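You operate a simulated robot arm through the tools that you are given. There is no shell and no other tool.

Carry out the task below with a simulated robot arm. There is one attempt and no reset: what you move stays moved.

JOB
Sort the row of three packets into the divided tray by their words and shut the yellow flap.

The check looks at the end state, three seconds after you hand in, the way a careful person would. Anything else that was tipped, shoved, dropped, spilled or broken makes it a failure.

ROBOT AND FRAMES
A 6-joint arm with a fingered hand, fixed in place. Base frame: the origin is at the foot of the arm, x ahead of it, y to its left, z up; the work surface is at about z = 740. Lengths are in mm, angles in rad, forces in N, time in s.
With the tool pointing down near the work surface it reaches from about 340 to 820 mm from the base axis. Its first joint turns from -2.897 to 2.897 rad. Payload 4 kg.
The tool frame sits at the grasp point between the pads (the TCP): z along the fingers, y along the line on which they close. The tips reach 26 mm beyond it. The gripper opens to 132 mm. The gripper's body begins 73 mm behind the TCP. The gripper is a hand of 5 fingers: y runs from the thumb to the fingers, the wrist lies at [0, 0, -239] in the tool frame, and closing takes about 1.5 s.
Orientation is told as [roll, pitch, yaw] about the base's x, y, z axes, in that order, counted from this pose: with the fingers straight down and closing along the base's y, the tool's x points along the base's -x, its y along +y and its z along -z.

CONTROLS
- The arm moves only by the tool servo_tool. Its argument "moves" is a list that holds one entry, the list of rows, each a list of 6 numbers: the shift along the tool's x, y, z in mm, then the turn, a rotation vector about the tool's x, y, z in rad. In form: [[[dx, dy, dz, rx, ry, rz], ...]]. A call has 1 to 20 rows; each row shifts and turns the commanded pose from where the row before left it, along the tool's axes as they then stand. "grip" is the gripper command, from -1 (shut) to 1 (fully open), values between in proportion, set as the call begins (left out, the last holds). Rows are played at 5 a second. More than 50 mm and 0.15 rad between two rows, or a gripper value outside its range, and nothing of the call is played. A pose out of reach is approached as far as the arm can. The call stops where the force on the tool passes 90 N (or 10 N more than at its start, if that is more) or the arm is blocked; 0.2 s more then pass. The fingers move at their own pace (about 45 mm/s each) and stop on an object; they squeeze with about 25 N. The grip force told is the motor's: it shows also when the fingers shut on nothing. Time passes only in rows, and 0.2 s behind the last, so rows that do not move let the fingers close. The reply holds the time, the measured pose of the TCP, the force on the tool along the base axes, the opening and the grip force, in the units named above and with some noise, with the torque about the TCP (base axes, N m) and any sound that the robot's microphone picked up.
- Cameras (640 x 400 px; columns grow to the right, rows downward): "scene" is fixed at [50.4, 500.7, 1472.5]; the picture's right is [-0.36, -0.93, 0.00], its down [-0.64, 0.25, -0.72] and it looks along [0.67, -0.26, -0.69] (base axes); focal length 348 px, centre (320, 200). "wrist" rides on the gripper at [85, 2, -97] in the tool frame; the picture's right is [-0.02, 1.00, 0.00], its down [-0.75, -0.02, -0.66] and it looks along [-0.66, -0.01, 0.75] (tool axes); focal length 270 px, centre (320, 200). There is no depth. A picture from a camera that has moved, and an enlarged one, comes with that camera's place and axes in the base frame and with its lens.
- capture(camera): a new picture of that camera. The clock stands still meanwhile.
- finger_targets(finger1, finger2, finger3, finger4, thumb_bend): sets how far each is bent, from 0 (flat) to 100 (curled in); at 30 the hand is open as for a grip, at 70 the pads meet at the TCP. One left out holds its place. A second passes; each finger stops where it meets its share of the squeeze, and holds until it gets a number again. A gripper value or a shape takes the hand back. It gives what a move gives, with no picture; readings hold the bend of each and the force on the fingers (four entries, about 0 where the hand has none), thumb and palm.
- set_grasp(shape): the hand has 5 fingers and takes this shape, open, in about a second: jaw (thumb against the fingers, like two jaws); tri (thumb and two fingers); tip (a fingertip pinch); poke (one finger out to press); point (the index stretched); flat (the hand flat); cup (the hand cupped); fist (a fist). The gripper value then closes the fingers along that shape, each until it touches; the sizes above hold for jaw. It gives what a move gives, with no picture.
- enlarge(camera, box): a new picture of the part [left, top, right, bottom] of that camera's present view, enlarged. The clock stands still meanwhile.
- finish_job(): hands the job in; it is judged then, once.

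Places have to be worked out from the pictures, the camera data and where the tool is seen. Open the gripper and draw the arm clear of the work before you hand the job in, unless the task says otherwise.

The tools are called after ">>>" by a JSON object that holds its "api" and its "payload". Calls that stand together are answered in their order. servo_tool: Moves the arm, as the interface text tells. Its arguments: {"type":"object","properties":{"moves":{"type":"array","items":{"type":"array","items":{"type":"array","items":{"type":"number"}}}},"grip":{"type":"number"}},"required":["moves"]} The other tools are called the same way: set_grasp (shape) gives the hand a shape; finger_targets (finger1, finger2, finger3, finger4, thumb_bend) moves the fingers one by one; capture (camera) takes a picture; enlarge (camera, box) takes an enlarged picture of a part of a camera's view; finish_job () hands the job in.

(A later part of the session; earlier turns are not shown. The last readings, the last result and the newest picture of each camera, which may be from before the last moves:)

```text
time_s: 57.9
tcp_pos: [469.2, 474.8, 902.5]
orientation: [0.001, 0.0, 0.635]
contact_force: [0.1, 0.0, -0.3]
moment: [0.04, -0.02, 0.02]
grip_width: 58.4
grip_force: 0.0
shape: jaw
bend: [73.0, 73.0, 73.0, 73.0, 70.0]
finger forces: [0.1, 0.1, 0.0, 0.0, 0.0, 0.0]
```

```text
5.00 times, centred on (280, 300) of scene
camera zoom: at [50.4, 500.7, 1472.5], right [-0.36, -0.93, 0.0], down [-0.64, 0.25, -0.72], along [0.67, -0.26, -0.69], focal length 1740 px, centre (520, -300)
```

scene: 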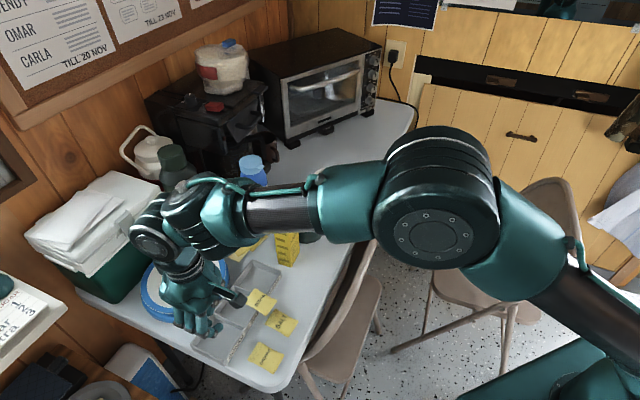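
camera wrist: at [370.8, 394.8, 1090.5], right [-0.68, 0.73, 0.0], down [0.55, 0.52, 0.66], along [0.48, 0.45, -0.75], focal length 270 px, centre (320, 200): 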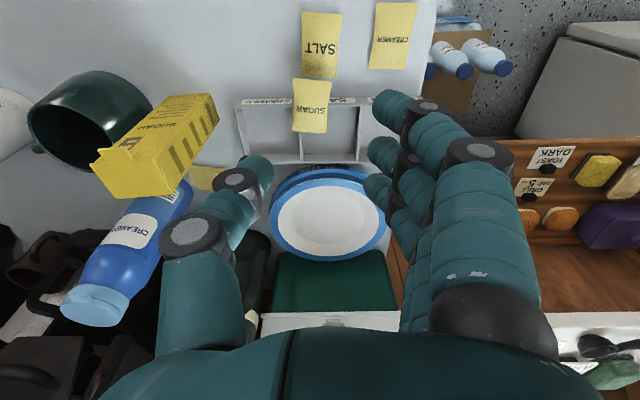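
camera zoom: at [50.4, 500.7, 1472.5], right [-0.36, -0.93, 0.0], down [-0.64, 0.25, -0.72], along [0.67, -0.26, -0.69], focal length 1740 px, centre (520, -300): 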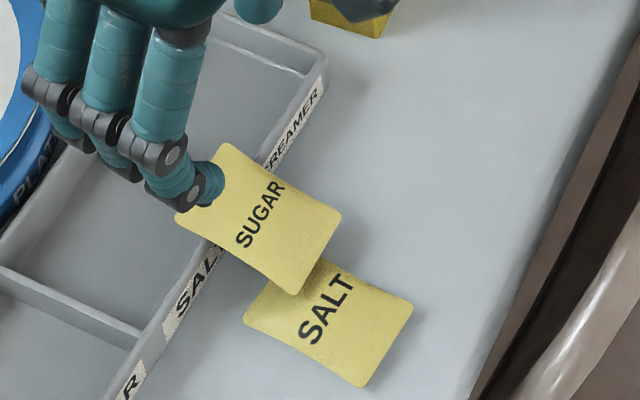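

Triangulating again, the packet is nearly level: outer end at z≈762, resting on the SALT packet's bulge, inner end at about 772. Its centre is at (468,463), yaw 0.72, about 11 mm outside the wall. I'll move over it, roll the hand −0.25 rad so the thumb is as low as the fingers, and come partway down.

>>> {"api": "servo_tool", "payload": {"moves": [[[12.4, -15.2, 0, 0, 0, 0], [0, 0, 0, 0, 0, -0.085], [0, 0, 0, -0.125, 0, 0], [0, 0, 0, -0.125, 0, 0], [0, -6.2, 24.2, 0, 0, 0], [0, -6.2, 24.2, 0, 0, 0], [0, -5, 19.4, 0, 0, 0], [0, -2.5, 9.7, 0, 0, 0], [0, 0, 0, 0, 0, 0]]], "grip": 0.06}}

>>> {"api": "enlarge", "payload": {"camera": "wrist", "box": [160, 20, 480, 240]}}

>>> {"api": "enlarge", "payload": {"camera": "scene", "box": [230, 240, 330, 340]}}

```text
time_s: 59.9
tcp_pos: [472.1, 455.9, 821.9]
orientation: [0.25, 0.002, 0.718]
contact_force: [0.9, 0.2, 0.4]
moment: [0.02, 0.01, 0.01]
grip_width: 69.3
grip_force: 0.1
shape: jaw
bend: [72.0, 72.0, 72.0, 72.0, 70.0]
finger forces: [0.0, 0.1, 0.1, 0.0, 0.0, 0.0]
```

```text
1.82 times, centred on (320, 130) of wrist
camera zoom: at [421.5, 382.7, 916.5], right [-0.62, 0.74, 0.25], down [0.68, 0.36, 0.63], along [0.38, 0.56, -0.73], focal length 491 px, centre (320, 327)
```

zoom: 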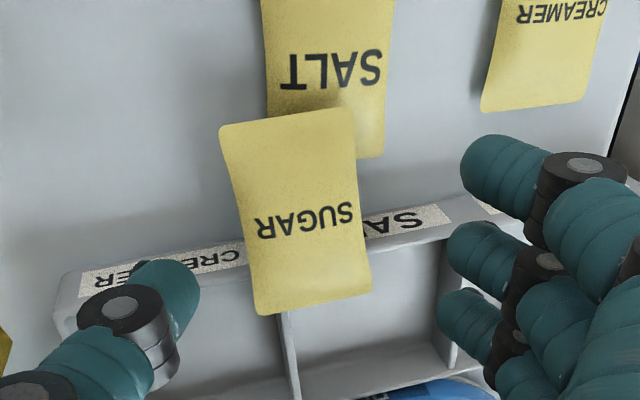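

```text
4.00 times, centred on (280, 290) of scene
camera zoom: at [50.4, 500.7, 1472.5], right [-0.36, -0.93, 0.0], down [-0.64, 0.25, -0.72], along [0.67, -0.26, -0.69], focal length 1392 px, centre (480, -160)
```

zoom: 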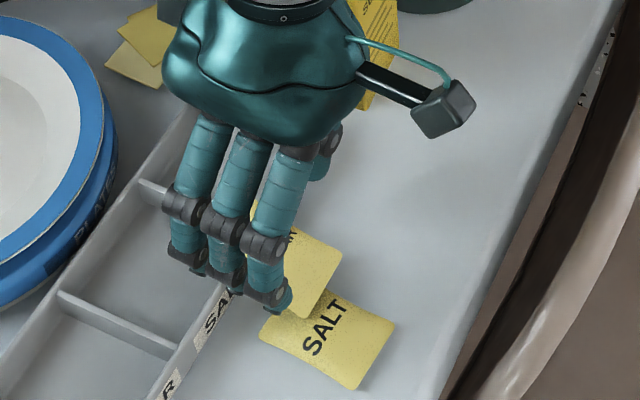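

The hand is rolled as intended and roughly centred on the packet. I'll shift 6 mm toward the robot so the thumb clears the wall, and descend 20 mm.

>>> {"api": "servo_tool", "payload": {"moves": [[[6, 0, 0, 0, 0, 0], [0, -1.25, 4.85, 0, 0, 0], [0, -1.25, 4.85, 0, 0, 0], [0, -1.25, 4.85, 0, 0, 0], [0, -1.25, 4.85, 0, 0, 0], [0, 0, 0, 0, 0, 0]]]}}

>>> {"api": "enlarge", "payload": {"camera": "wrist", "box": [160, 20, 480, 240]}}

>>> {"api": "enlarge", "payload": {"camera": "scene", "box": [240, 250, 320, 330]}}

```text
time_s: 61.3
tcp_pos: [466.7, 451.3, 802.5]
orientation: [0.249, -0.001, 0.719]
contact_force: [-0.6, -0.3, -0.6]
moment: [-0.02, -0.03, -0.02]
grip_width: 68.9
grip_force: 0.0
shape: jaw
bend: [72.0, 72.0, 72.0, 72.0, 70.0]
finger forces: [0.0, 0.1, 0.0, 0.1, 0.1, 0.0]
```

```text
1.82 times, centred on (320, 130) of wrist
camera zoom: at [416.2, 378.1, 897.1], right [-0.62, 0.74, 0.25], down [0.68, 0.36, 0.63], along [0.38, 0.56, -0.73], focal length 491 px, centre (320, 327)
```

zoom: 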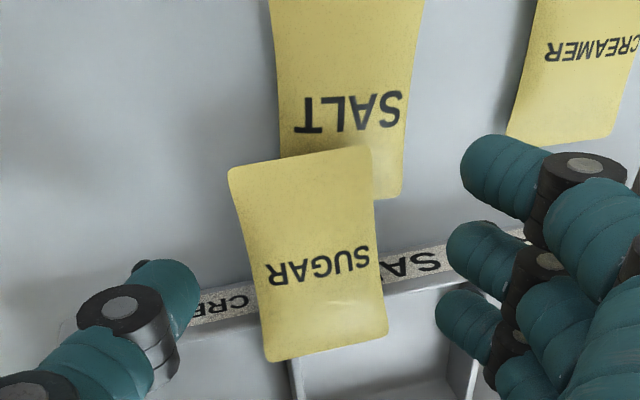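

```text
5.00 times, centred on (280, 290) of scene
camera zoom: at [50.4, 500.7, 1472.5], right [-0.36, -0.93, 0.0], down [-0.64, 0.25, -0.72], along [0.67, -0.26, -0.69], focal length 1740 px, centre (520, -250)
```

zoom: 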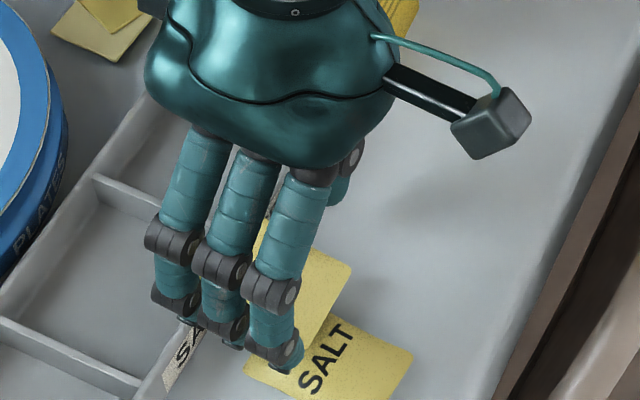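

The thumb will land just outside the wall. I'll shift 4 mm more toward the robot to centre on the packet and descend another 8 mm, watching the force.

>>> {"api": "servo_tool", "payload": {"moves": [[[4, 0, 0, 0, 0, 0], [0, -0.5, 1.94, 0, 0, 0], [0, -0.5, 1.94, 0, 0, 0], [0, -0.5, 1.94, 0, 0, 0], [0, -0.5, 1.94, 0, 0, 0], [0, 0, 0, 0, 0, 0]]]}}

>>> {"api": "servo_tool", "payload": {"moves": [[[0, 0, 0, 0, 0, 0], [0, 0, 0, 0, 0, 0], [0, 0, 0, 0, 0, 0], [0, 0, 0, 0, 0, 0]]], "grip": -0.25}}

>>> {"api": "enlarge", "payload": {"camera": "wrist", "box": [160, 40, 480, 260]}}

>>> {"api": "enlarge", "payload": {"camera": "scene", "box": [240, 250, 320, 330]}}

```text
time_s: 62.7
tcp_pos: [461.2, 450.1, 795.8]
orientation: [0.25, -0.001, 0.719]
contact_force: [0.8, 0.1, 0.2]
moment: [0.02, -0.03, 0.0]
grip_width: 69.3
grip_force: 0.1
shape: jaw
bend: [72.0, 72.0, 72.0, 72.0, 70.0]
finger forces: [0.0, 0.1, 0.1, 0.1, 0.0, 0.0]
```

```text
time_s: 63.7
tcp_pos: [462.3, 449.9, 796.0]
orientation: [0.249, 0.0, 0.719]
contact_force: [0.2, -0.3, -0.1]
moment: [0.0, -0.02, -0.02]
grip_width: 50.4
grip_force: 0.1
shape: jaw
bend: [73.0, 73.0, 73.0, 73.0, 70.0]
finger forces: [0.0, 0.0, 0.0, 0.0, 0.0, 0.0]
```

```text
1.82 times, centred on (320, 150) of wrist
camera zoom: at [412.8, 376.5, 890.2], right [-0.62, 0.74, 0.25], down [0.68, 0.36, 0.63], along [0.38, 0.56, -0.73], focal length 491 px, centre (320, 291)
```

zoom: 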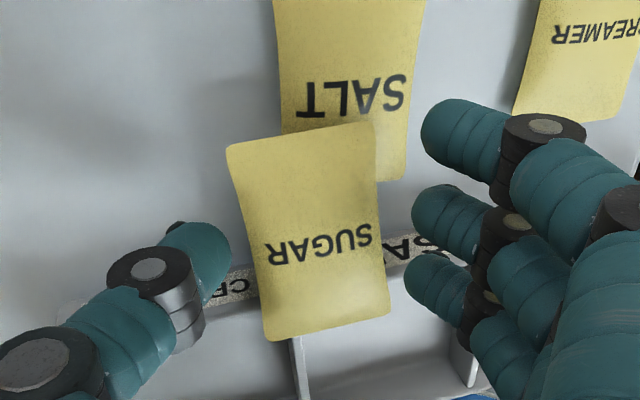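

```text
5.00 times, centred on (280, 290) of scene
camera zoom: at [50.4, 500.7, 1472.5], right [-0.36, -0.93, 0.0], down [-0.64, 0.25, -0.72], along [0.67, -0.26, -0.69], focal length 1740 px, centre (520, -250)
```

zoom: 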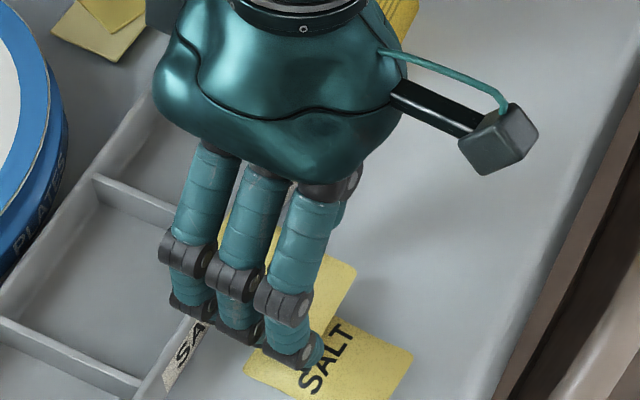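

The gap is a bit larger on the finger side. I'll shift 2 mm, go 2.5 mm lower, and check for contact before closing.

>>> {"api": "servo_tool", "payload": {"moves": [[[0, -1.9, -0.5, 0, 0, 0], [0, -0.3, 1.2, 0, 0, 0], [0, -0.3, 1.2, 0, 0, 0], [0, 0, 0, 0, 0, 0]]]}}

>>> {"api": "servo_tool", "payload": {"moves": [[[0, 0, 0, 0, 0, 0], [0, 0, 0, 0, 0, 0], [0, 0, 0, 0, 0, 0], [0, 0, 0, 0, 0, 0], [0, 0, 0, 0, 0, 0]]], "grip": -0.6}}

>>> {"api": "enlarge", "payload": {"camera": "wrist", "box": [160, 40, 480, 260]}}

>>> {"api": "enlarge", "payload": {"camera": "scene", "box": [240, 250, 320, 330]}}

```text
time_s: 64.7
tcp_pos: [463.9, 448.4, 794.0]
orientation: [0.249, 0.0, 0.719]
contact_force: [0.3, -1.1, 0.1]
moment: [0.01, -0.01, 0.01]
grip_width: 50.1
grip_force: 0.1
shape: jaw
bend: [73.0, 73.0, 73.0, 73.0, 70.0]
finger forces: [0.0, 0.1, 0.1, 0.1, 0.0, 0.1]
```

```text
time_s: 65.9
tcp_pos: [463.6, 448.0, 793.3]
orientation: [0.249, 0.0, 0.721]
contact_force: [-0.1, -4.8, 9.6]
moment: [0.06, 0.12, 0.06]
grip_width: 22.8
grip_force: 24.7
shape: jaw
bend: [66.0, 73.0, 74.0, 73.0, 71.0]
finger forces: [0.0, 5.3, 9.6, 10.5, 20.1, 0.0]
```

```text
1.82 times, centred on (320, 150) of wrist
camera zoom: at [414.5, 374.5, 889.2], right [-0.62, 0.74, 0.25], down [0.68, 0.36, 0.63], along [0.38, 0.56, -0.73], focal length 491 px, centre (320, 291)
```

zoom: 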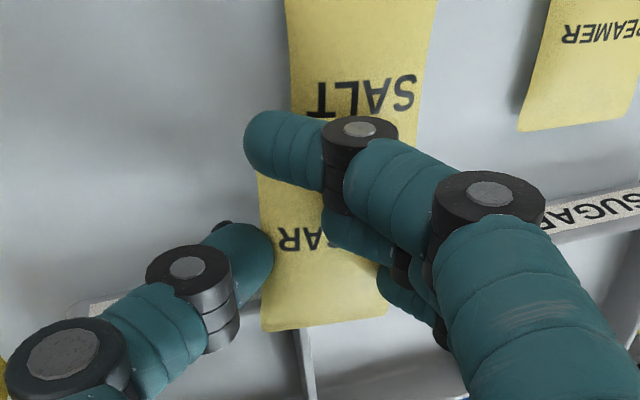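

```text
5.00 times, centred on (280, 290) of scene
camera zoom: at [50.4, 500.7, 1472.5], right [-0.36, -0.93, 0.0], down [-0.64, 0.25, -0.72], along [0.67, -0.26, -0.69], focal length 1740 px, centre (520, -250)
```

zoom: 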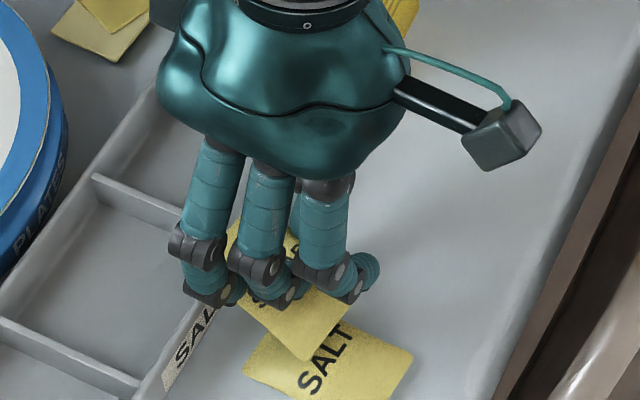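

The index and middle fingers rode over the top of the packet, because its outer end slopes down. I'll reopen gently and look again before adding pitch to match the slope.

>>> {"api": "servo_tool", "payload": {"moves": [[[0, 0, 0, 0, 0, 0], [0, 0, 0, 0, 0, 0], [0, 0, 0, 0, 0, 0], [0, 0, 0, 0, 0, 0], [0, 0, 0, 0, 0, 0]]], "grip": 0.1}}

>>> {"api": "servo_tool", "payload": {"moves": [[[0, -2.5, 9.7, 0, 0, 0], [0, 2.5, -9.7, 0, 0, 0], [0, 0, 0, 0, 0, 0]]]}}

>>> {"api": "enlarge", "payload": {"camera": "wrist", "box": [160, 40, 480, 260]}}

>>> {"api": "enlarge", "payload": {"camera": "scene", "box": [240, 250, 320, 330]}}

```text
time_s: 67.1
tcp_pos: [464.2, 448.7, 793.5]
orientation: [0.251, 0.0, 0.719]
contact_force: [0.5, -0.2, 0.5]
moment: [0.05, -0.03, -0.02]
grip_width: 71.7
grip_force: 0.0
shape: jaw
bend: [72.0, 72.0, 72.0, 72.0, 70.0]
finger forces: [0.1, 0.0, 0.0, 0.0, 0.1, 0.1]
```

```text
time_s: 67.9
tcp_pos: [464.9, 449.7, 793.9]
orientation: [0.25, 0.001, 0.718]
contact_force: [0.0, -1.0, 0.2]
moment: [-0.01, -0.01, 0.0]
grip_width: 71.8
grip_force: 0.0
shape: jaw
bend: [72.0, 72.0, 72.0, 72.0, 70.0]
finger forces: [0.1, 0.1, 0.0, 0.0, 0.0, 0.0]
```

```text
1.82 times, centred on (320, 150) of wrist
camera zoom: at [414.9, 376.5, 888.6], right [-0.62, 0.74, 0.25], down [0.68, 0.36, 0.63], along [0.38, 0.56, -0.73], focal length 491 px, centre (320, 291)
```

zoom: 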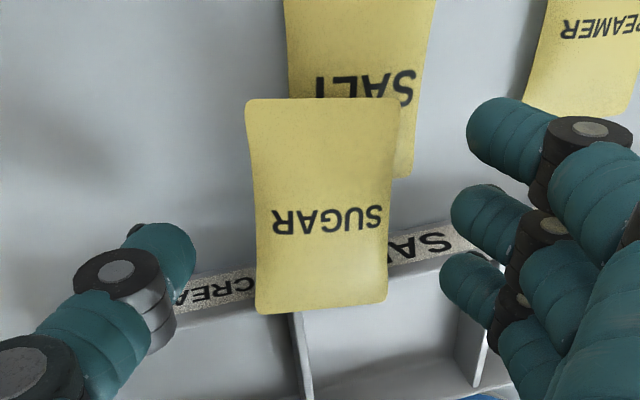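

```text
5.00 times, centred on (280, 290) of scene
camera zoom: at [50.4, 500.7, 1472.5], right [-0.36, -0.93, 0.0], down [-0.64, 0.25, -0.72], along [0.67, -0.26, -0.69], focal length 1740 px, centre (520, -250)
```

zoom: 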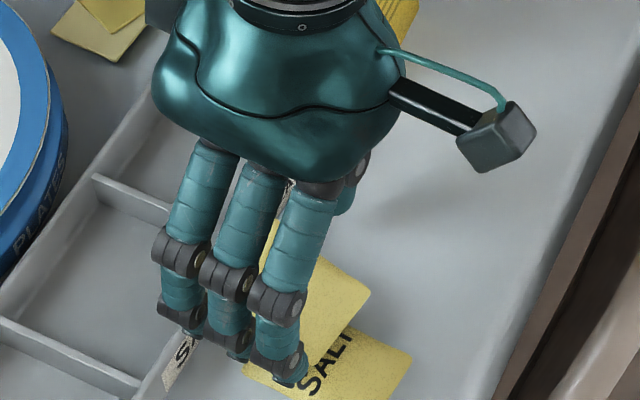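

The packet has slid further out: centre about (455,453,765), yaw 0.64, sloping down 0.2 rad toward the robot, with its inner end barely on the wall. That leaves free space beneath both edges. I'll raise, re-orient the hand to match that slope (yaw 0.64, pitch −0.2, roll −0.25), and hover above it.

>>> {"api": "servo_tool", "payload": {"moves": [[[0, 2.5, -9.7, 0, 0, 0], [0, 6.2, -24.2, 0, 0, 0], [0, 0, 0, 0.125, 0, 0], [0, 0, 0, 0.125, 0, 0], [0, 0, 0, 0, 0, 0.079], [17.7, 2.8, 3.9, 0, 0, 0], [0, 0, 0, 0, -0.1, 0], [0, 0, 0, 0, -0.1, 0], [0, 0, 0, -0.125, 0, 0], [0, 0, 0, -0.125, 0, 0], [0, 0, 0, 0, 0, 0], [0, 0, 0, 0, 0, 0]]]}}

>>> {"api": "enlarge", "payload": {"camera": "wrist", "box": [160, 20, 480, 240]}}

>>> {"api": "enlarge", "payload": {"camera": "scene", "box": [230, 240, 330, 340]}}

```text
time_s: 70.5
tcp_pos: [448.2, 439.9, 822.7]
orientation: [0.253, -0.2, 0.641]
contact_force: [-0.6, -0.4, 0.1]
moment: [0.04, -0.01, 0.0]
grip_width: 72.2
grip_force: 0.0
shape: jaw
bend: [72.0, 72.0, 72.0, 72.0, 70.0]
finger forces: [0.0, 0.0, 0.0, 0.1, 0.0, 0.1]
```

```text
1.82 times, centred on (320, 130) of wrist
camera zoom: at [379.2, 360.4, 899.2], right [-0.6, 0.76, 0.25], down [0.6, 0.22, 0.77], along [0.53, 0.61, -0.59], focal length 491 px, centre (320, 327)
```

zoom: 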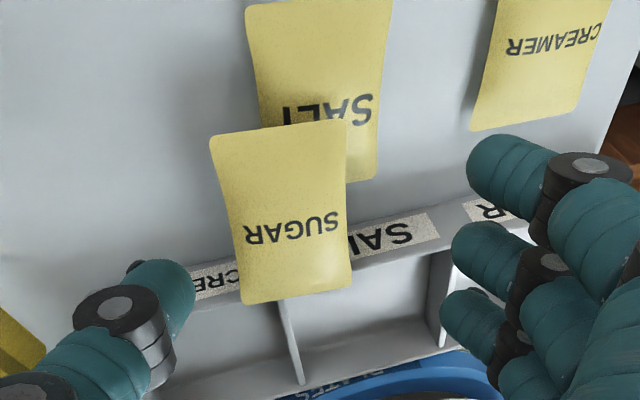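

```text
4.00 times, centred on (280, 290) of scene
camera zoom: at [50.4, 500.7, 1472.5], right [-0.36, -0.93, 0.0], down [-0.64, 0.25, -0.72], along [0.67, -0.26, -0.69], focal length 1392 px, centre (480, -160)
```

zoom: 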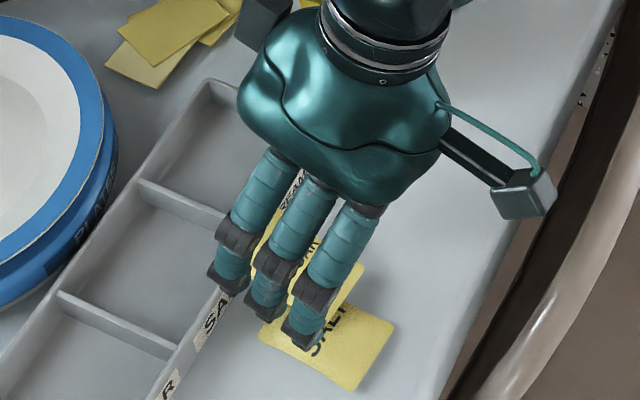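

The predicted pixel position of the packet matches what I see, to within a few pixels. I'll approach along the packet's normal, 32 of 40 mm, then check.

>>> {"api": "servo_tool", "payload": {"moves": [[[0, -2.5, 9.7, 0, 0, 0], [0, -2.5, 9.7, 0, 0, 0], [0, -1.7, 6.8, 0, 0, 0], [0, -1.2, 4.85, 0, 0, 0], [0, 0, 0, 0, 0, 0]]]}}

>>> {"api": "enlarge", "payload": {"camera": "wrist", "box": [160, 20, 480, 240]}}

>>> {"api": "enlarge", "payload": {"camera": "scene", "box": [240, 250, 320, 330]}}

```text
time_s: 71.7
tcp_pos: [452.2, 443.7, 792.4]
orientation: [0.249, -0.201, 0.64]
contact_force: [-0.9, 0.0, 0.0]
moment: [0.0, 0.01, 0.0]
grip_width: 72.1
grip_force: 0.0
shape: jaw
bend: [72.0, 72.0, 72.0, 72.0, 70.0]
finger forces: [0.1, 0.0, 0.0, 0.0, 0.0, 0.1]
```

```text
1.82 times, centred on (320, 130) of wrist
camera zoom: at [383.9, 363.4, 868.5], right [-0.6, 0.76, 0.25], down [0.6, 0.22, 0.77], along [0.53, 0.61, -0.59], focal length 491 px, centre (320, 327)
```

zoom: 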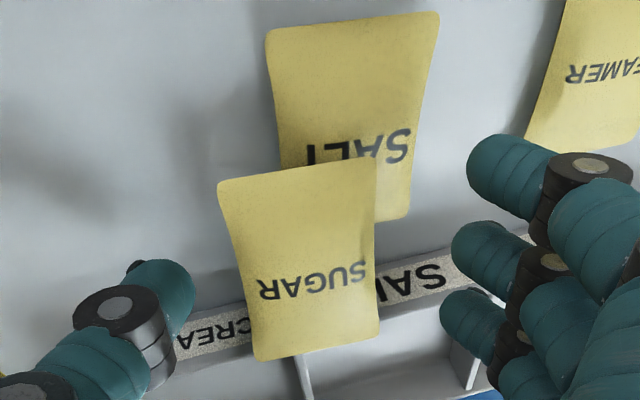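

```text
5.00 times, centred on (280, 290) of scene
camera zoom: at [50.4, 500.7, 1472.5], right [-0.36, -0.93, 0.0], down [-0.64, 0.25, -0.72], along [0.67, -0.26, -0.69], focal length 1740 px, centre (520, -250)
```

zoom: 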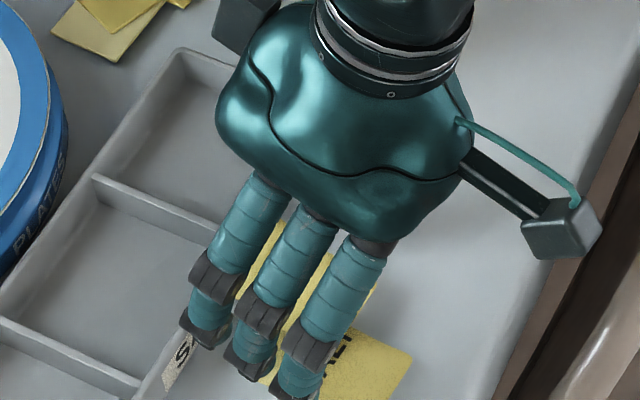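

It's on track. I'll do the last 10 mm with a 3 mm shift toward the robot, to keep the ring finger clear of the wall, and check the force.

>>> {"api": "servo_tool", "payload": {"moves": [[[3, -0.7, 2.9, 0, 0, 0], [0, -0.6, 2.4, 0, 0, 0], [0, -0.6, 2.4, 0, 0, 0], [0, -0.5, 1.94, 0, 0, 0], [0, 0, 0, 0, 0, 0]]]}}

>>> {"api": "servo_tool", "payload": {"moves": [[[0, 0, 0, 0, 0, 0], [0, 0, 0, 0, 0, 0], [0, 0, 0, 0, 0, 0], [0, 0, 0, 0, 0, 0]]], "grip": -0.25}}

>>> {"api": "enlarge", "payload": {"camera": "wrist", "box": [160, 20, 480, 240]}}

```text
time_s: 72.9
tcp_pos: [454.0, 443.4, 781.5]
orientation: [0.249, -0.201, 0.64]
contact_force: [0.4, 0.0, 0.3]
moment: [0.01, -0.01, 0.0]
grip_width: 72.1
grip_force: 0.2
shape: jaw
bend: [72.0, 72.0, 72.0, 72.0, 70.0]
finger forces: [0.1, 0.1, 0.1, 0.0, 0.1, 0.0]
```

```text
time_s: 73.9
tcp_pos: [452.6, 443.1, 782.6]
orientation: [0.25, -0.202, 0.641]
contact_force: [0.1, 0.0, 0.2]
moment: [-0.01, 0.01, 0.02]
grip_width: 50.2
grip_force: 0.1
shape: jaw
bend: [73.0, 73.0, 73.0, 73.0, 70.0]
finger forces: [0.0, 0.0, 0.0, 0.0, 0.1, 0.0]
```

```text
1.82 times, centred on (320, 130) of wrist
camera zoom: at [383.9, 363.3, 858.3], right [-0.6, 0.76, 0.25], down [0.6, 0.22, 0.77], along [0.53, 0.61, -0.59], focal length 491 px, centre (320, 327)
```

zoom: 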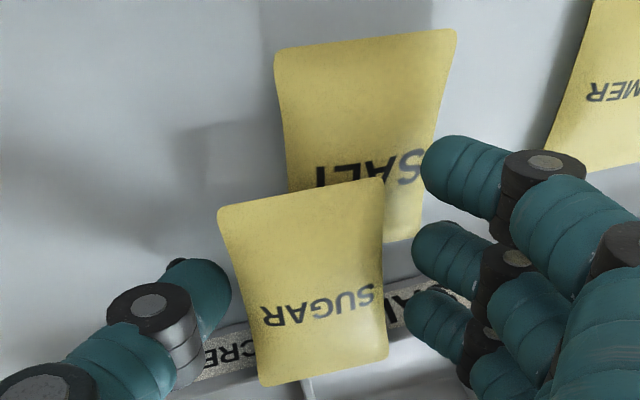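

The packet sits well between thumb and fingers. I'll shift 3 mm to even the gaps and close.

>>> {"api": "servo_tool", "payload": {"moves": [[[0, -2.9, -0.7, 0, 0, 0], [0, 0, 0, 0, 0, 0]]]}}

>>> {"api": "servo_tool", "payload": {"moves": [[[0, 0, 0, 0, 0, 0], [0, 0, 0, 0, 0, 0], [0, 0, 0, 0, 0, 0], [0, 0, 0, 0, 0, 0], [0, 0, 0, 0, 0, 0]]], "grip": -0.6}}

>>> {"api": "enlarge", "payload": {"camera": "wrist", "box": [160, 20, 480, 240]}}

>>> {"api": "enlarge", "payload": {"camera": "scene", "box": [240, 250, 320, 330]}}

```text
time_s: 74.5
tcp_pos: [455.1, 440.8, 782.3]
orientation: [0.251, -0.202, 0.64]
contact_force: [-0.8, 0.2, 0.0]
moment: [0.03, -0.03, 0.02]
grip_width: 50.1
grip_force: 0.0
shape: jaw
bend: [73.0, 73.0, 73.0, 73.0, 70.0]
finger forces: [0.0, 0.0, 0.0, 0.1, 0.0, 0.1]
```

```text
time_s: 75.7
tcp_pos: [454.9, 440.9, 781.5]
orientation: [0.249, -0.201, 0.64]
contact_force: [-0.5, -0.4, -0.1]
moment: [0.01, -0.01, 0.03]
grip_width: 36.8
grip_force: 25.1
shape: jaw
bend: [73.0, 73.0, 73.0, 74.0, 70.0]
finger forces: [5.4, 5.6, 5.5, 5.4, 22.1, 0.1]
```

```text
1.82 times, centred on (320, 130) of wrist
camera zoom: at [386.1, 360.9, 858.2], right [-0.6, 0.76, 0.25], down [0.6, 0.22, 0.77], along [0.53, 0.61, -0.59], focal length 491 px, centre (320, 327)
```

zoom: 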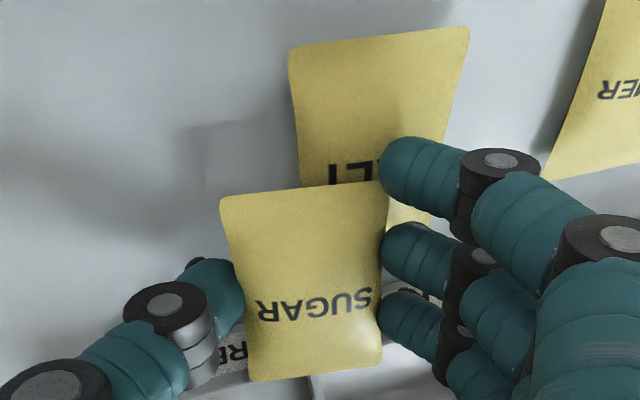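

```text
5.00 times, centred on (280, 290) of scene
camera zoom: at [50.4, 500.7, 1472.5], right [-0.36, -0.93, 0.0], down [-0.64, 0.25, -0.72], along [0.67, -0.26, -0.69], focal length 1740 px, centre (520, -250)
```

zoom: 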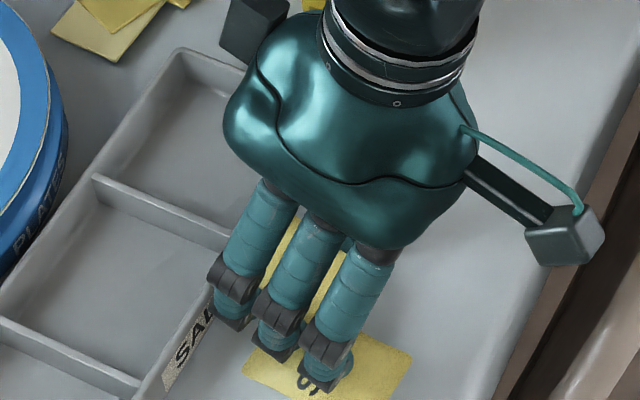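

That's an excellent, balanced grip: four fingers at about 5.5 N each, thumb 22 N, no stray contact. I'll lift straight up slowly and check.

>>> {"api": "servo_tool", "payload": {"moves": [[[-0.2, 0.24, -0.95, 0, 0, 0], [-0.4, 0.5, -1.9, 0, 0, 0], [-0.6, 0.73, -2.85, 0, 0, 0], [-0.6, 0.73, -2.85, 0, 0, 0], [-0.6, 0.73, -2.85, 0, 0, 0], [-0.6, 0.73, -2.85, 0, 0, 0], [-0.6, 0.73, -2.85, 0, 0, 0], [-0.6, 0.73, -2.85, 0, 0, 0], [-0.4, 0.5, -1.9, 0, 0, 0], [0, 0, 0, 0, 0, 0]]]}}

>>> {"api": "enlarge", "payload": {"camera": "wrist", "box": [160, 20, 480, 240]}}

>>> {"api": "enlarge", "payload": {"camera": "scene", "box": [240, 250, 320, 330]}}

```text
time_s: 77.9
tcp_pos: [454.5, 441.0, 806.3]
orientation: [0.25, -0.199, 0.641]
contact_force: [0.4, 0.0, -0.5]
moment: [0.02, -0.02, 0.02]
grip_width: 37.0
grip_force: 24.6
shape: jaw
bend: [73.0, 73.0, 73.0, 74.0, 70.0]
finger forces: [5.5, 5.5, 5.5, 5.5, 22.0, 0.1]
```

```text
1.82 times, centred on (320, 130) of wrist
camera zoom: at [385.8, 360.6, 881.6], right [-0.6, 0.76, 0.25], down [0.6, 0.22, 0.77], along [0.53, 0.61, -0.59], focal length 491 px, centre (320, 327)
```

zoom: 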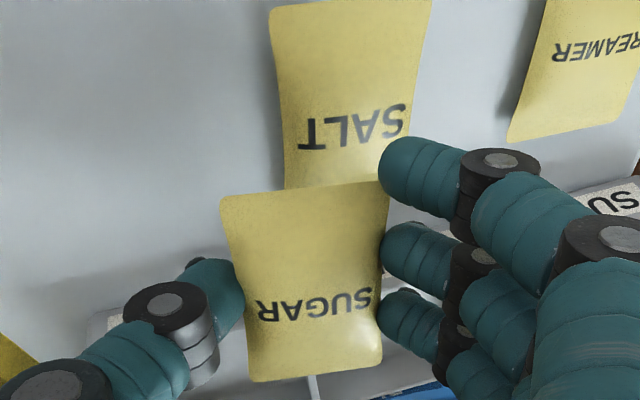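

```text
5.00 times, centred on (280, 290) of scene
camera zoom: at [50.4, 500.7, 1472.5], right [-0.36, -0.93, 0.0], down [-0.64, 0.25, -0.72], along [0.67, -0.26, -0.69], focal length 1740 px, centre (520, -250)
```

zoom: 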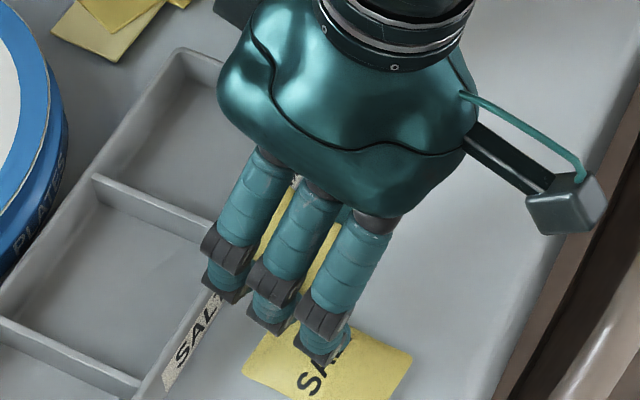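

The hold is rock solid, with forces unchanged. I'll lift 30 mm more, level the packet (undo pitch) and align yaw with the tray, then check before carrying.

>>> {"api": "servo_tool", "payload": {"moves": [[[-0.6, 0.73, -2.85, 0, 0, 0], [-1, 1.2, -4.75, 0, 0, 0], [-1, 1.2, -4.75, 0, 0, 0], [-1, 1.2, -4.75, 0, 0, 0], [-1, 1.2, -4.75, 0, 0, 0], [-1, 1.2, -4.75, 0, 0, 0], [-0.4, 0.5, -1.9, 0, 0, 0], [0, 0, 0, 0, 0.0485, 0.0124], [0, 0, 0, 0, 0.0485, 0.0124], [0, 0, 0, 0, 0.0485, 0.0124], [0, 0, 0, 0, 0.0485, 0.0124], [0, 0, 0, 0, 0.0167, -0.0655], [0, 0, 0, 0, 0.0167, -0.0655], [0, 0, 0, 0, 0, 0]]]}}

>>> {"api": "enlarge", "payload": {"camera": "wrist", "box": [160, 20, 480, 240]}}

```text
time_s: 80.9
tcp_pos: [455.2, 438.9, 835.7]
orientation: [0.25, -0.001, 0.777]
contact_force: [0.5, 0.7, -0.3]
moment: [0.0, 0.0, 0.01]
grip_width: 36.7
grip_force: 25.1
shape: jaw
bend: [73.0, 73.0, 73.0, 74.0, 70.0]
finger forces: [5.7, 5.7, 5.4, 5.6, 22.0, 0.0]
```

```text
1.82 times, centred on (320, 130) of wrist
camera zoom: at [410.3, 363.4, 931.2], right [-0.66, 0.71, 0.25], down [0.66, 0.4, 0.63], along [0.35, 0.58, -0.73], focal length 491 px, centre (320, 327)
```

zoom: 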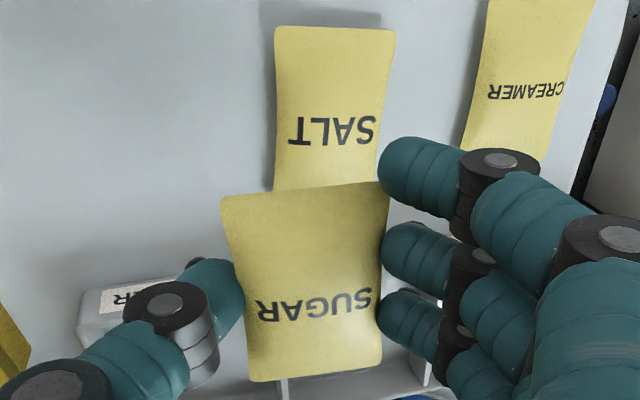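

Steady. I'll carry slowly (about 8 mm per row) to above the SUGAR compartment.

>>> {"api": "servo_tool", "payload": {"moves": [[[-2.3, 3.05, 0.78, 0, 0, 0], [-4.6, 6.1, 1.556, 0, 0, 0], [-4.6, 6.1, 1.556, 0, 0, 0], [-4.6, 6.1, 1.556, 0, 0, 0], [-4.6, 6.1, 1.556, 0, 0, 0], [-4.6, 6.1, 1.556, 0, 0, 0], [-4.6, 6.1, 1.556, 0, 0, 0], [-4.6, 6.1, 1.556, 0, 0, 0], [-4.6, 6.1, 1.556, 0, 0, 0], [-4.6, 6.1, 1.556, 0, 0, 0], [-4.6, 6.1, 1.556, 0, 0, 0], [-4.6, 6.1, 1.556, 0, 0, 0], [-4.6, 6.1, 1.556, 0, 0, 0], [-4.6, 6.1, 1.556, 0, 0, 0], [-4.6, 6.1, 1.556, 0, 0, 0], [-4.6, 6.1, 1.556, 0, 0, 0], [-4.6, 6.1, 1.556, 0, 0, 0], [-4.6, 6.1, 1.556, 0, 0, 0], [-2.3, 3.05, 0.78, 0, 0, 0], [0, 0, 0, 0, 0, 0]]]}}

>>> {"api": "capture", "payload": {"camera": "wrist"}}

>>> {"api": "enlarge", "payload": {"camera": "scene", "box": [140, 240, 320, 390]}}

```text
time_s: 85.1
tcp_pos: [432.6, 579.4, 834.2]
orientation: [0.25, 0.0, 0.777]
contact_force: [0.8, -1.1, 0.6]
moment: [0.04, 0.03, 0.0]
grip_width: 36.5
grip_force: 25.7
shape: jaw
bend: [73.0, 73.0, 73.0, 74.0, 70.0]
finger forces: [5.8, 5.7, 5.4, 5.4, 22.0, 0.1]
```

```text
taken
camera wrist: at [389.0, 503.2, 929.1], right [-0.66, 0.71, 0.25], down [0.66, 0.4, 0.63], along [0.35, 0.58, -0.73], focal length 270 px, centre (320, 200)
```

wrist: 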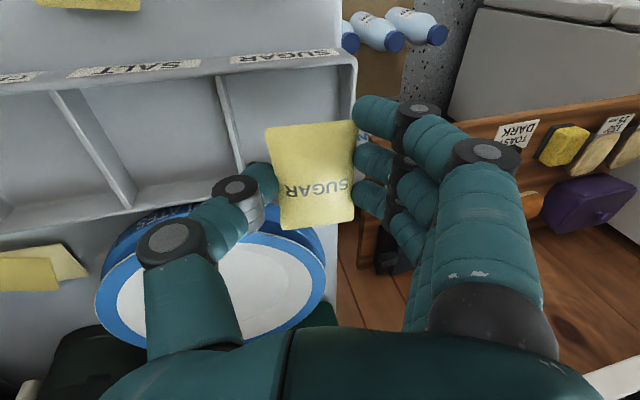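

```text
2.67 times, centred on (230, 315) of scene
camera zoom: at [50.4, 500.7, 1472.5], right [-0.36, -0.93, 0.0], down [-0.64, 0.25, -0.72], along [0.67, -0.26, -0.69], focal length 928 px, centre (560, -107)
```

zoom: 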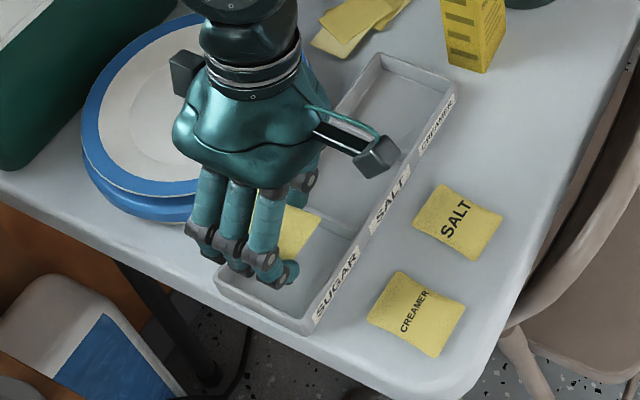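

The packet is centred over the SUGAR compartment (estimated 432,579 against the compartment's 434,578). I'll lower to just above the rim.

>>> {"api": "servo_tool", "payload": {"moves": [[[0, -0.5, 1.94, 0, 0, 0], [0, -1, 3.88, 0, 0, 0], [0, -1, 3.88, 0, 0, 0], [0, -1, 3.88, 0, 0, 0], [0, -1, 3.88, 0, 0, 0], [0, -1, 3.88, 0, 0, 0], [0, -1, 3.88, 0, 0, 0], [0, -1, 3.88, 0, 0, 0], [0, -0.5, 1.94, 0, 0, 0], [0, 0, 0, 0, 0, 0]]]}}

>>> {"api": "capture", "payload": {"camera": "wrist"}}

>>> {"api": "enlarge", "payload": {"camera": "scene", "box": [180, 280, 280, 380]}}

```text
time_s: 87.3
tcp_pos: [434.3, 578.5, 802.1]
orientation: [0.249, 0.001, 0.775]
contact_force: [-0.8, -0.4, -0.2]
moment: [0.03, 0.01, -0.01]
grip_width: 36.6
grip_force: 24.8
shape: jaw
bend: [73.0, 73.0, 73.0, 74.0, 70.0]
finger forces: [5.8, 5.6, 5.6, 5.4, 22.1, 0.0]
```

```text
taken
camera wrist: at [389.4, 502.0, 897.0], right [-0.66, 0.71, 0.25], down [0.66, 0.4, 0.63], along [0.35, 0.58, -0.73], focal length 270 px, centre (320, 200)
```

wrist: 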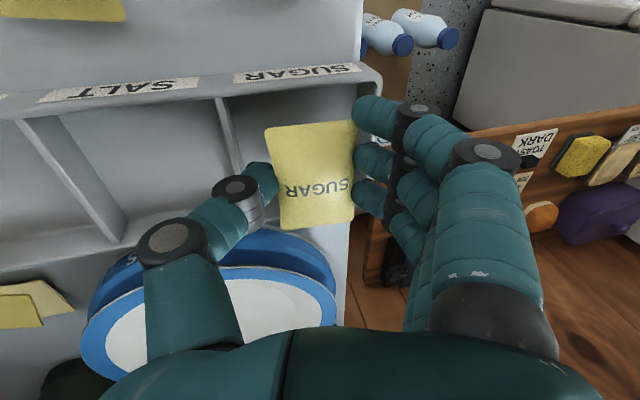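

```text
4.00 times, centred on (230, 330) of scene
camera zoom: at [50.4, 500.7, 1472.5], right [-0.36, -0.93, 0.0], down [-0.64, 0.25, -0.72], along [0.67, -0.26, -0.69], focal length 1392 px, centre (680, -320)
```

zoom: 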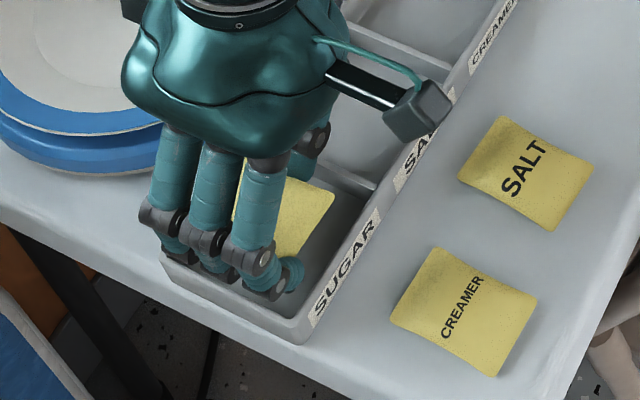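

The packet is right above its compartment. I'll open the hand to let it drop in.

>>> {"api": "servo_tool", "payload": {"moves": [[[0, 0, 0, 0, 0, 0], [0, 0, 0, 0, 0, 0], [0, 0, 0, 0, 0, 0], [0, 0, 0, 0, 0, 0]]], "grip": -0.05}}

>>> {"api": "capture", "payload": {"camera": "wrist"}}

>>> {"api": "enlarge", "payload": {"camera": "scene", "box": [180, 280, 280, 380]}}

```text
time_s: 88.3
tcp_pos: [435.0, 578.9, 802.5]
orientation: [0.25, 0.0, 0.776]
contact_force: [-0.7, 0.8, 0.7]
moment: [-0.02, 0.04, -0.03]
grip_width: 60.4
grip_force: 0.0
shape: jaw
bend: [73.0, 73.0, 73.0, 73.0, 70.0]
finger forces: [0.1, 0.0, 0.0, 0.0, 1.6, 0.0]
```

```text
taken
camera wrist: at [389.4, 502.1, 897.3], right [-0.66, 0.71, 0.25], down [0.66, 0.4, 0.63], along [0.35, 0.58, -0.73], focal length 270 px, centre (320, 200)
```

wrist: 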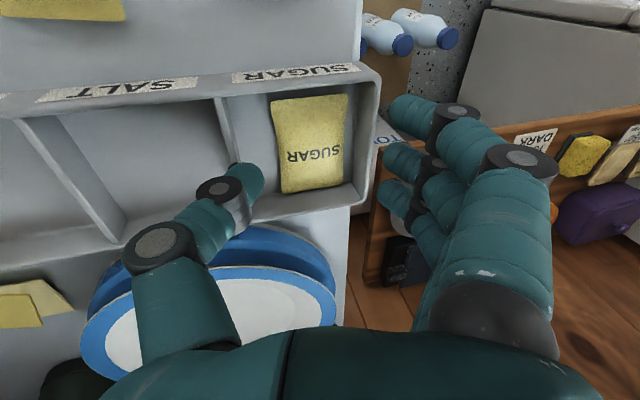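

```text
4.00 times, centred on (230, 330) of scene
camera zoom: at [50.4, 500.7, 1472.5], right [-0.36, -0.93, 0.0], down [-0.64, 0.25, -0.72], along [0.67, -0.26, -0.69], focal length 1392 px, centre (680, -320)
```

zoom: 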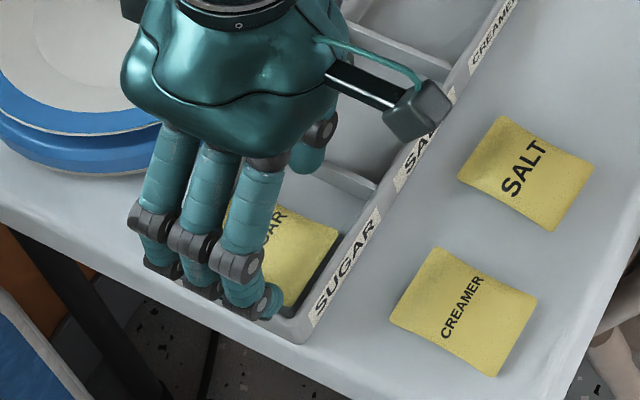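

SUGAR lies flat in the SUGAR compartment. The thumb shows a light touch, so I'll lift straight up now.

>>> {"api": "servo_tool", "payload": {"moves": [[[0, 1, -3.88, 0, 0, 0], [0, 2, -7.75, 0, 0, 0], [0, 5, -19.4, 0, 0, 0], [0, 7.4, -29, 0, 0, 0], [0, 7.4, -29, 0, 0, 0], [0, 0, 0, 0, 0, 0]]]}}

>>> {"api": "capture", "payload": {"camera": "wrist"}}

>>> {"api": "capture", "payload": {"camera": "scene"}}

```text
time_s: 89.7
tcp_pos: [435.4, 578.0, 897.8]
orientation: [0.249, -0.001, 0.774]
contact_force: [0.2, -0.6, 0.4]
moment: [0.0, -0.03, 0.01]
grip_width: 61.8
grip_force: 0.0
shape: jaw
bend: [73.0, 73.0, 73.0, 73.0, 70.0]
finger forces: [0.0, 0.1, 0.0, 0.0, 0.1, 0.0]
```

```text
taken
camera wrist: at [389.1, 501.2, 992.2], right [-0.66, 0.71, 0.25], down [0.66, 0.4, 0.63], along [0.35, 0.58, -0.73], focal length 270 px, centre (320, 200)
```

wrist: 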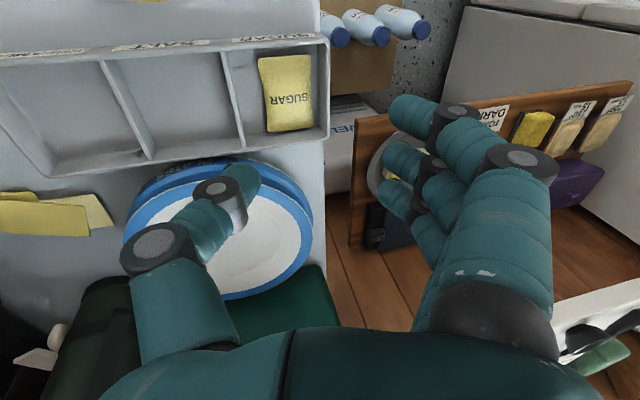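

```text
taken
```

scene: 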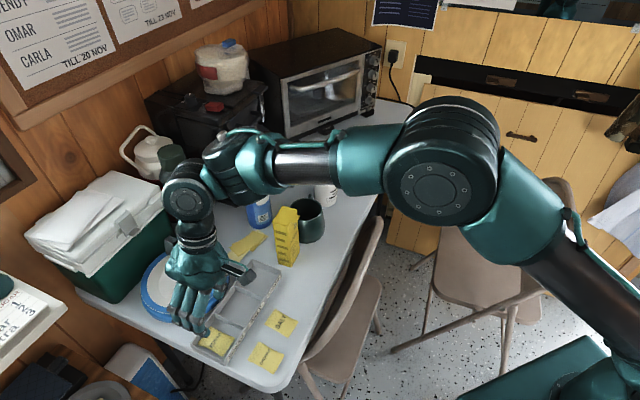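

SUGAR is done. Next is SALT at (424,447), yaw about 0.72. I'll keep the same −0.25 rad roll that gave the good grip, move over it, and stop at z≈800.

>>> {"api": "servo_tool", "payload": {"moves": [[[0, 0, 0, 0, -0.0136, 0.0533], [23.8, -23.3, -5.9, 0, 0, 0], [23.8, -23.3, -5.9, 0, 0, 0], [23.8, -23.3, -5.9, 0, 0, 0], [23.8, -23.3, -5.9, 0, 0, 0], [0, -6.04, 23.65, 0, 0, 0], [0, -6.04, 23.65, 0, 0, 0], [0, -6.04, 23.65, 0, 0, 0], [0, -6.04, 23.65, 0, 0, 0], [0, 0, 0, 0, 0, 0], [0, 0, 0, 0, 0, 0]]], "grip": -0.05}}

>>> {"api": "enlarge", "payload": {"camera": "wrist", "box": [160, 20, 480, 240]}}

>>> {"api": "enlarge", "payload": {"camera": "scene", "box": [230, 280, 330, 380]}}

```text
time_s: 92.1
tcp_pos: [426.2, 445.4, 796.6]
orientation: [0.252, -0.001, 0.722]
contact_force: [0.3, 0.2, -1.1]
moment: [-0.01, 0.01, 0.04]
grip_width: 62.1
grip_force: 0.0
shape: jaw
bend: [73.0, 73.0, 73.0, 73.0, 70.0]
finger forces: [0.0, 0.0, 0.0, 0.0, 0.0, 0.0]
```

```text
1.82 times, centred on (320, 130) of wrist
camera zoom: at [377.8, 371.6, 891.9], right [-0.62, 0.74, 0.25], down [0.68, 0.36, 0.63], along [0.38, 0.56, -0.73], focal length 491 px, centre (320, 327)
```

zoom: 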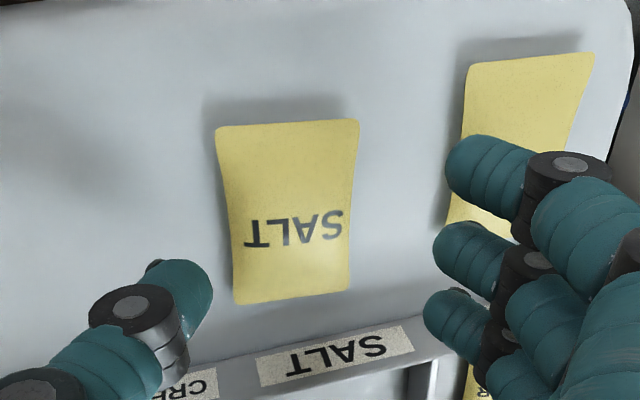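

```text
4.00 times, centred on (280, 330) of scene
camera zoom: at [50.4, 500.7, 1472.5], right [-0.36, -0.93, 0.0], down [-0.64, 0.25, -0.72], along [0.67, -0.26, -0.69], focal length 1392 px, centre (480, -320)
```

zoom: 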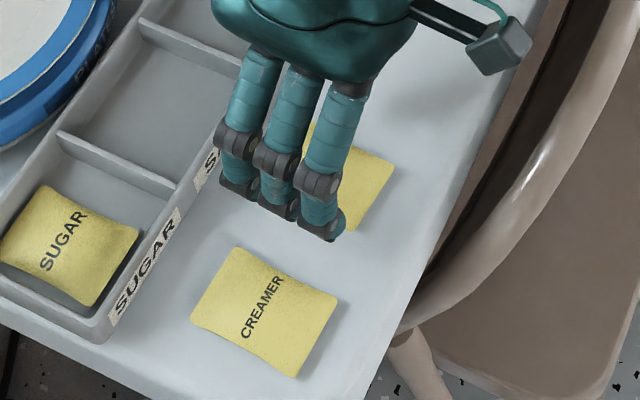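

The packet appears about 6 mm nearer the robot than the hand centre. I'll shift by that and descend 20 mm.

>>> {"api": "servo_tool", "payload": {"moves": [[[6, -1.2, 4.85, 0, 0, 0], [0, -1.2, 4.85, 0, 0, 0], [0, -1.2, 4.85, 0, 0, 0], [0, -1.2, 4.85, 0, 0, 0], [0, 0, 0, 0, 0, 0]]]}}

>>> {"api": "enlarge", "payload": {"camera": "wrist", "box": [160, 20, 480, 240]}}

>>> {"api": "enlarge", "payload": {"camera": "scene", "box": [230, 280, 330, 380]}}

```text
time_s: 93.3
tcp_pos: [422.5, 441.4, 776.9]
orientation: [0.251, -0.001, 0.721]
contact_force: [-0.2, -0.9, 2.9]
moment: [-0.11, -0.05, -0.03]
grip_width: 61.8
grip_force: 0.1
shape: jaw
bend: [73.0, 73.0, 73.0, 73.0, 70.0]
finger forces: [0.0, 0.0, 0.0, 0.0, 3.1, 0.0]
```

```text
1.82 times, centred on (320, 130) of wrist
camera zoom: at [372.6, 367.2, 872.1], right [-0.62, 0.74, 0.25], down [0.68, 0.36, 0.63], along [0.38, 0.56, -0.73], focal length 491 px, centre (320, 327)
```

zoom: 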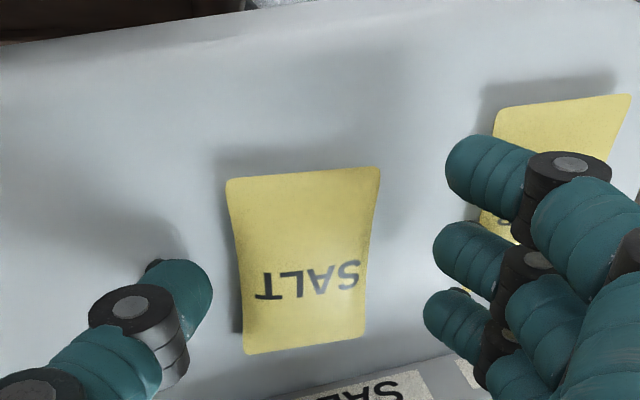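

```text
4.00 times, centred on (280, 330) of scene
camera zoom: at [50.4, 500.7, 1472.5], right [-0.36, -0.93, 0.0], down [-0.64, 0.25, -0.72], along [0.67, -0.26, -0.69], focal length 1392 px, centre (480, -320)
```

zoom: 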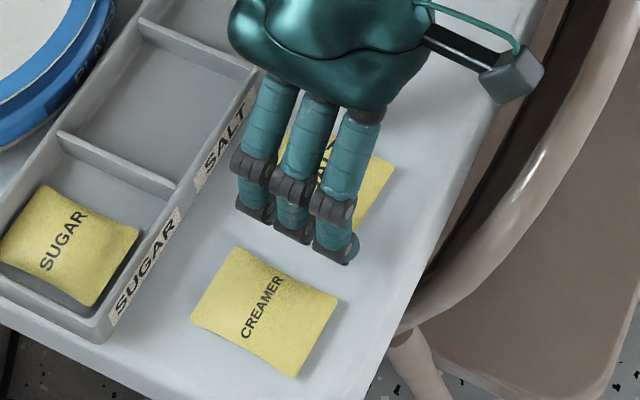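

The thumb touched the table (3 N) at z=777 with this roll. With radius-limited tips on a flat table, zero roll with both sides at table level is the better setting. I'll back up, undo the roll, re-centre and come down again.

>>> {"api": "servo_tool", "payload": {"moves": [[[0, 3.7, -14.5, 0, 0, 0], [0, 0, 0, 0.125, 0, 0], [0, 0, 0, 0.125, 0, 0], [1.9, 3.4, 0, 0, 0, 0], [0, 0, 5, 0, 0, 0], [0, 0, 5, 0, 0, 0], [0, 0, 4, 0, 0, 0], [0, 0, 0, 0, 0, 0]]]}}

>>> {"api": "enlarge", "payload": {"camera": "wrist", "box": [160, 20, 480, 240]}}

>>> {"api": "enlarge", "payload": {"camera": "scene", "box": [230, 280, 330, 380]}}

```text
time_s: 95.1
tcp_pos: [416.3, 441.5, 778.2]
orientation: [-0.001, -0.001, 0.721]
contact_force: [0.8, 0.2, 0.2]
moment: [-0.03, 0.0, 0.03]
grip_width: 62.1
grip_force: 0.2
shape: jaw
bend: [73.0, 73.0, 73.0, 73.0, 70.0]
finger forces: [0.0, 0.0, 0.0, 0.0, 0.1, 0.0]
```

```text
1.82 times, centred on (320, 130) of wrist
camera zoom: at [352.5, 386.2, 875.3], right [-0.64, 0.76, 0.0], down [0.58, 0.49, 0.66], along [0.5, 0.42, -0.75], focal length 491 px, centre (320, 327)
```

zoom: 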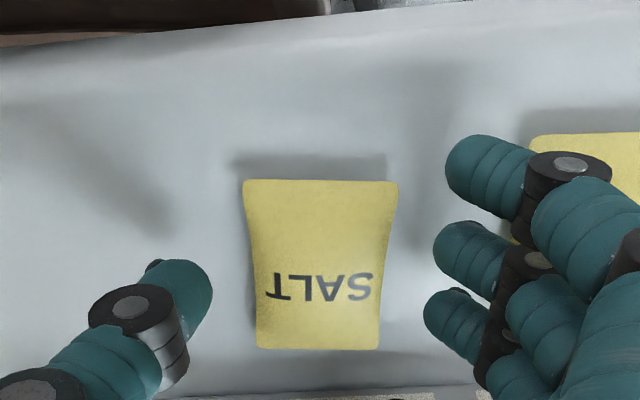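

```text
4.00 times, centred on (280, 330) of scene
camera zoom: at [50.4, 500.7, 1472.5], right [-0.36, -0.93, 0.0], down [-0.64, 0.25, -0.72], along [0.67, -0.26, -0.69], focal length 1392 px, centre (480, -320)
```

zoom: 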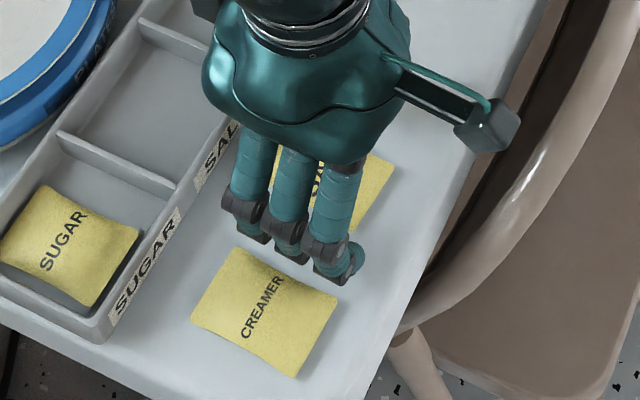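

The hand is well centred and aligned. I'll narrow to about 50 mm to stay clear of CREAMER, then creep down to light table contact.

>>> {"api": "servo_tool", "payload": {"moves": [[[0, 0, 0, 0, 0, 0], [0, 0, 0, 0, 0, 0], [0, 0, 0, 0, 0, 0], [0, 0, 2, 0, 0, 0], [0, 0, 2, 0, 0, 0], [0, 0, 2, 0, 0, 0], [0, 0, 1, 0, 0, 0], [0, 0, 0, 0, 0, 0]]], "grip": -0.25}}

```text
time_s: 96.9
tcp_pos: [417.6, 442.7, 770.7]
orientation: [-0.001, -0.001, 0.721]
contact_force: [0.2, 0.8, -0.6]
moment: [-0.05, -0.01, -0.04]
grip_width: 50.3
grip_force: 0.1
shape: jaw
bend: [73.0, 73.0, 73.0, 73.0, 70.0]
finger forces: [0.1, 0.0, 0.1, 0.0, 0.0, 0.0]
```

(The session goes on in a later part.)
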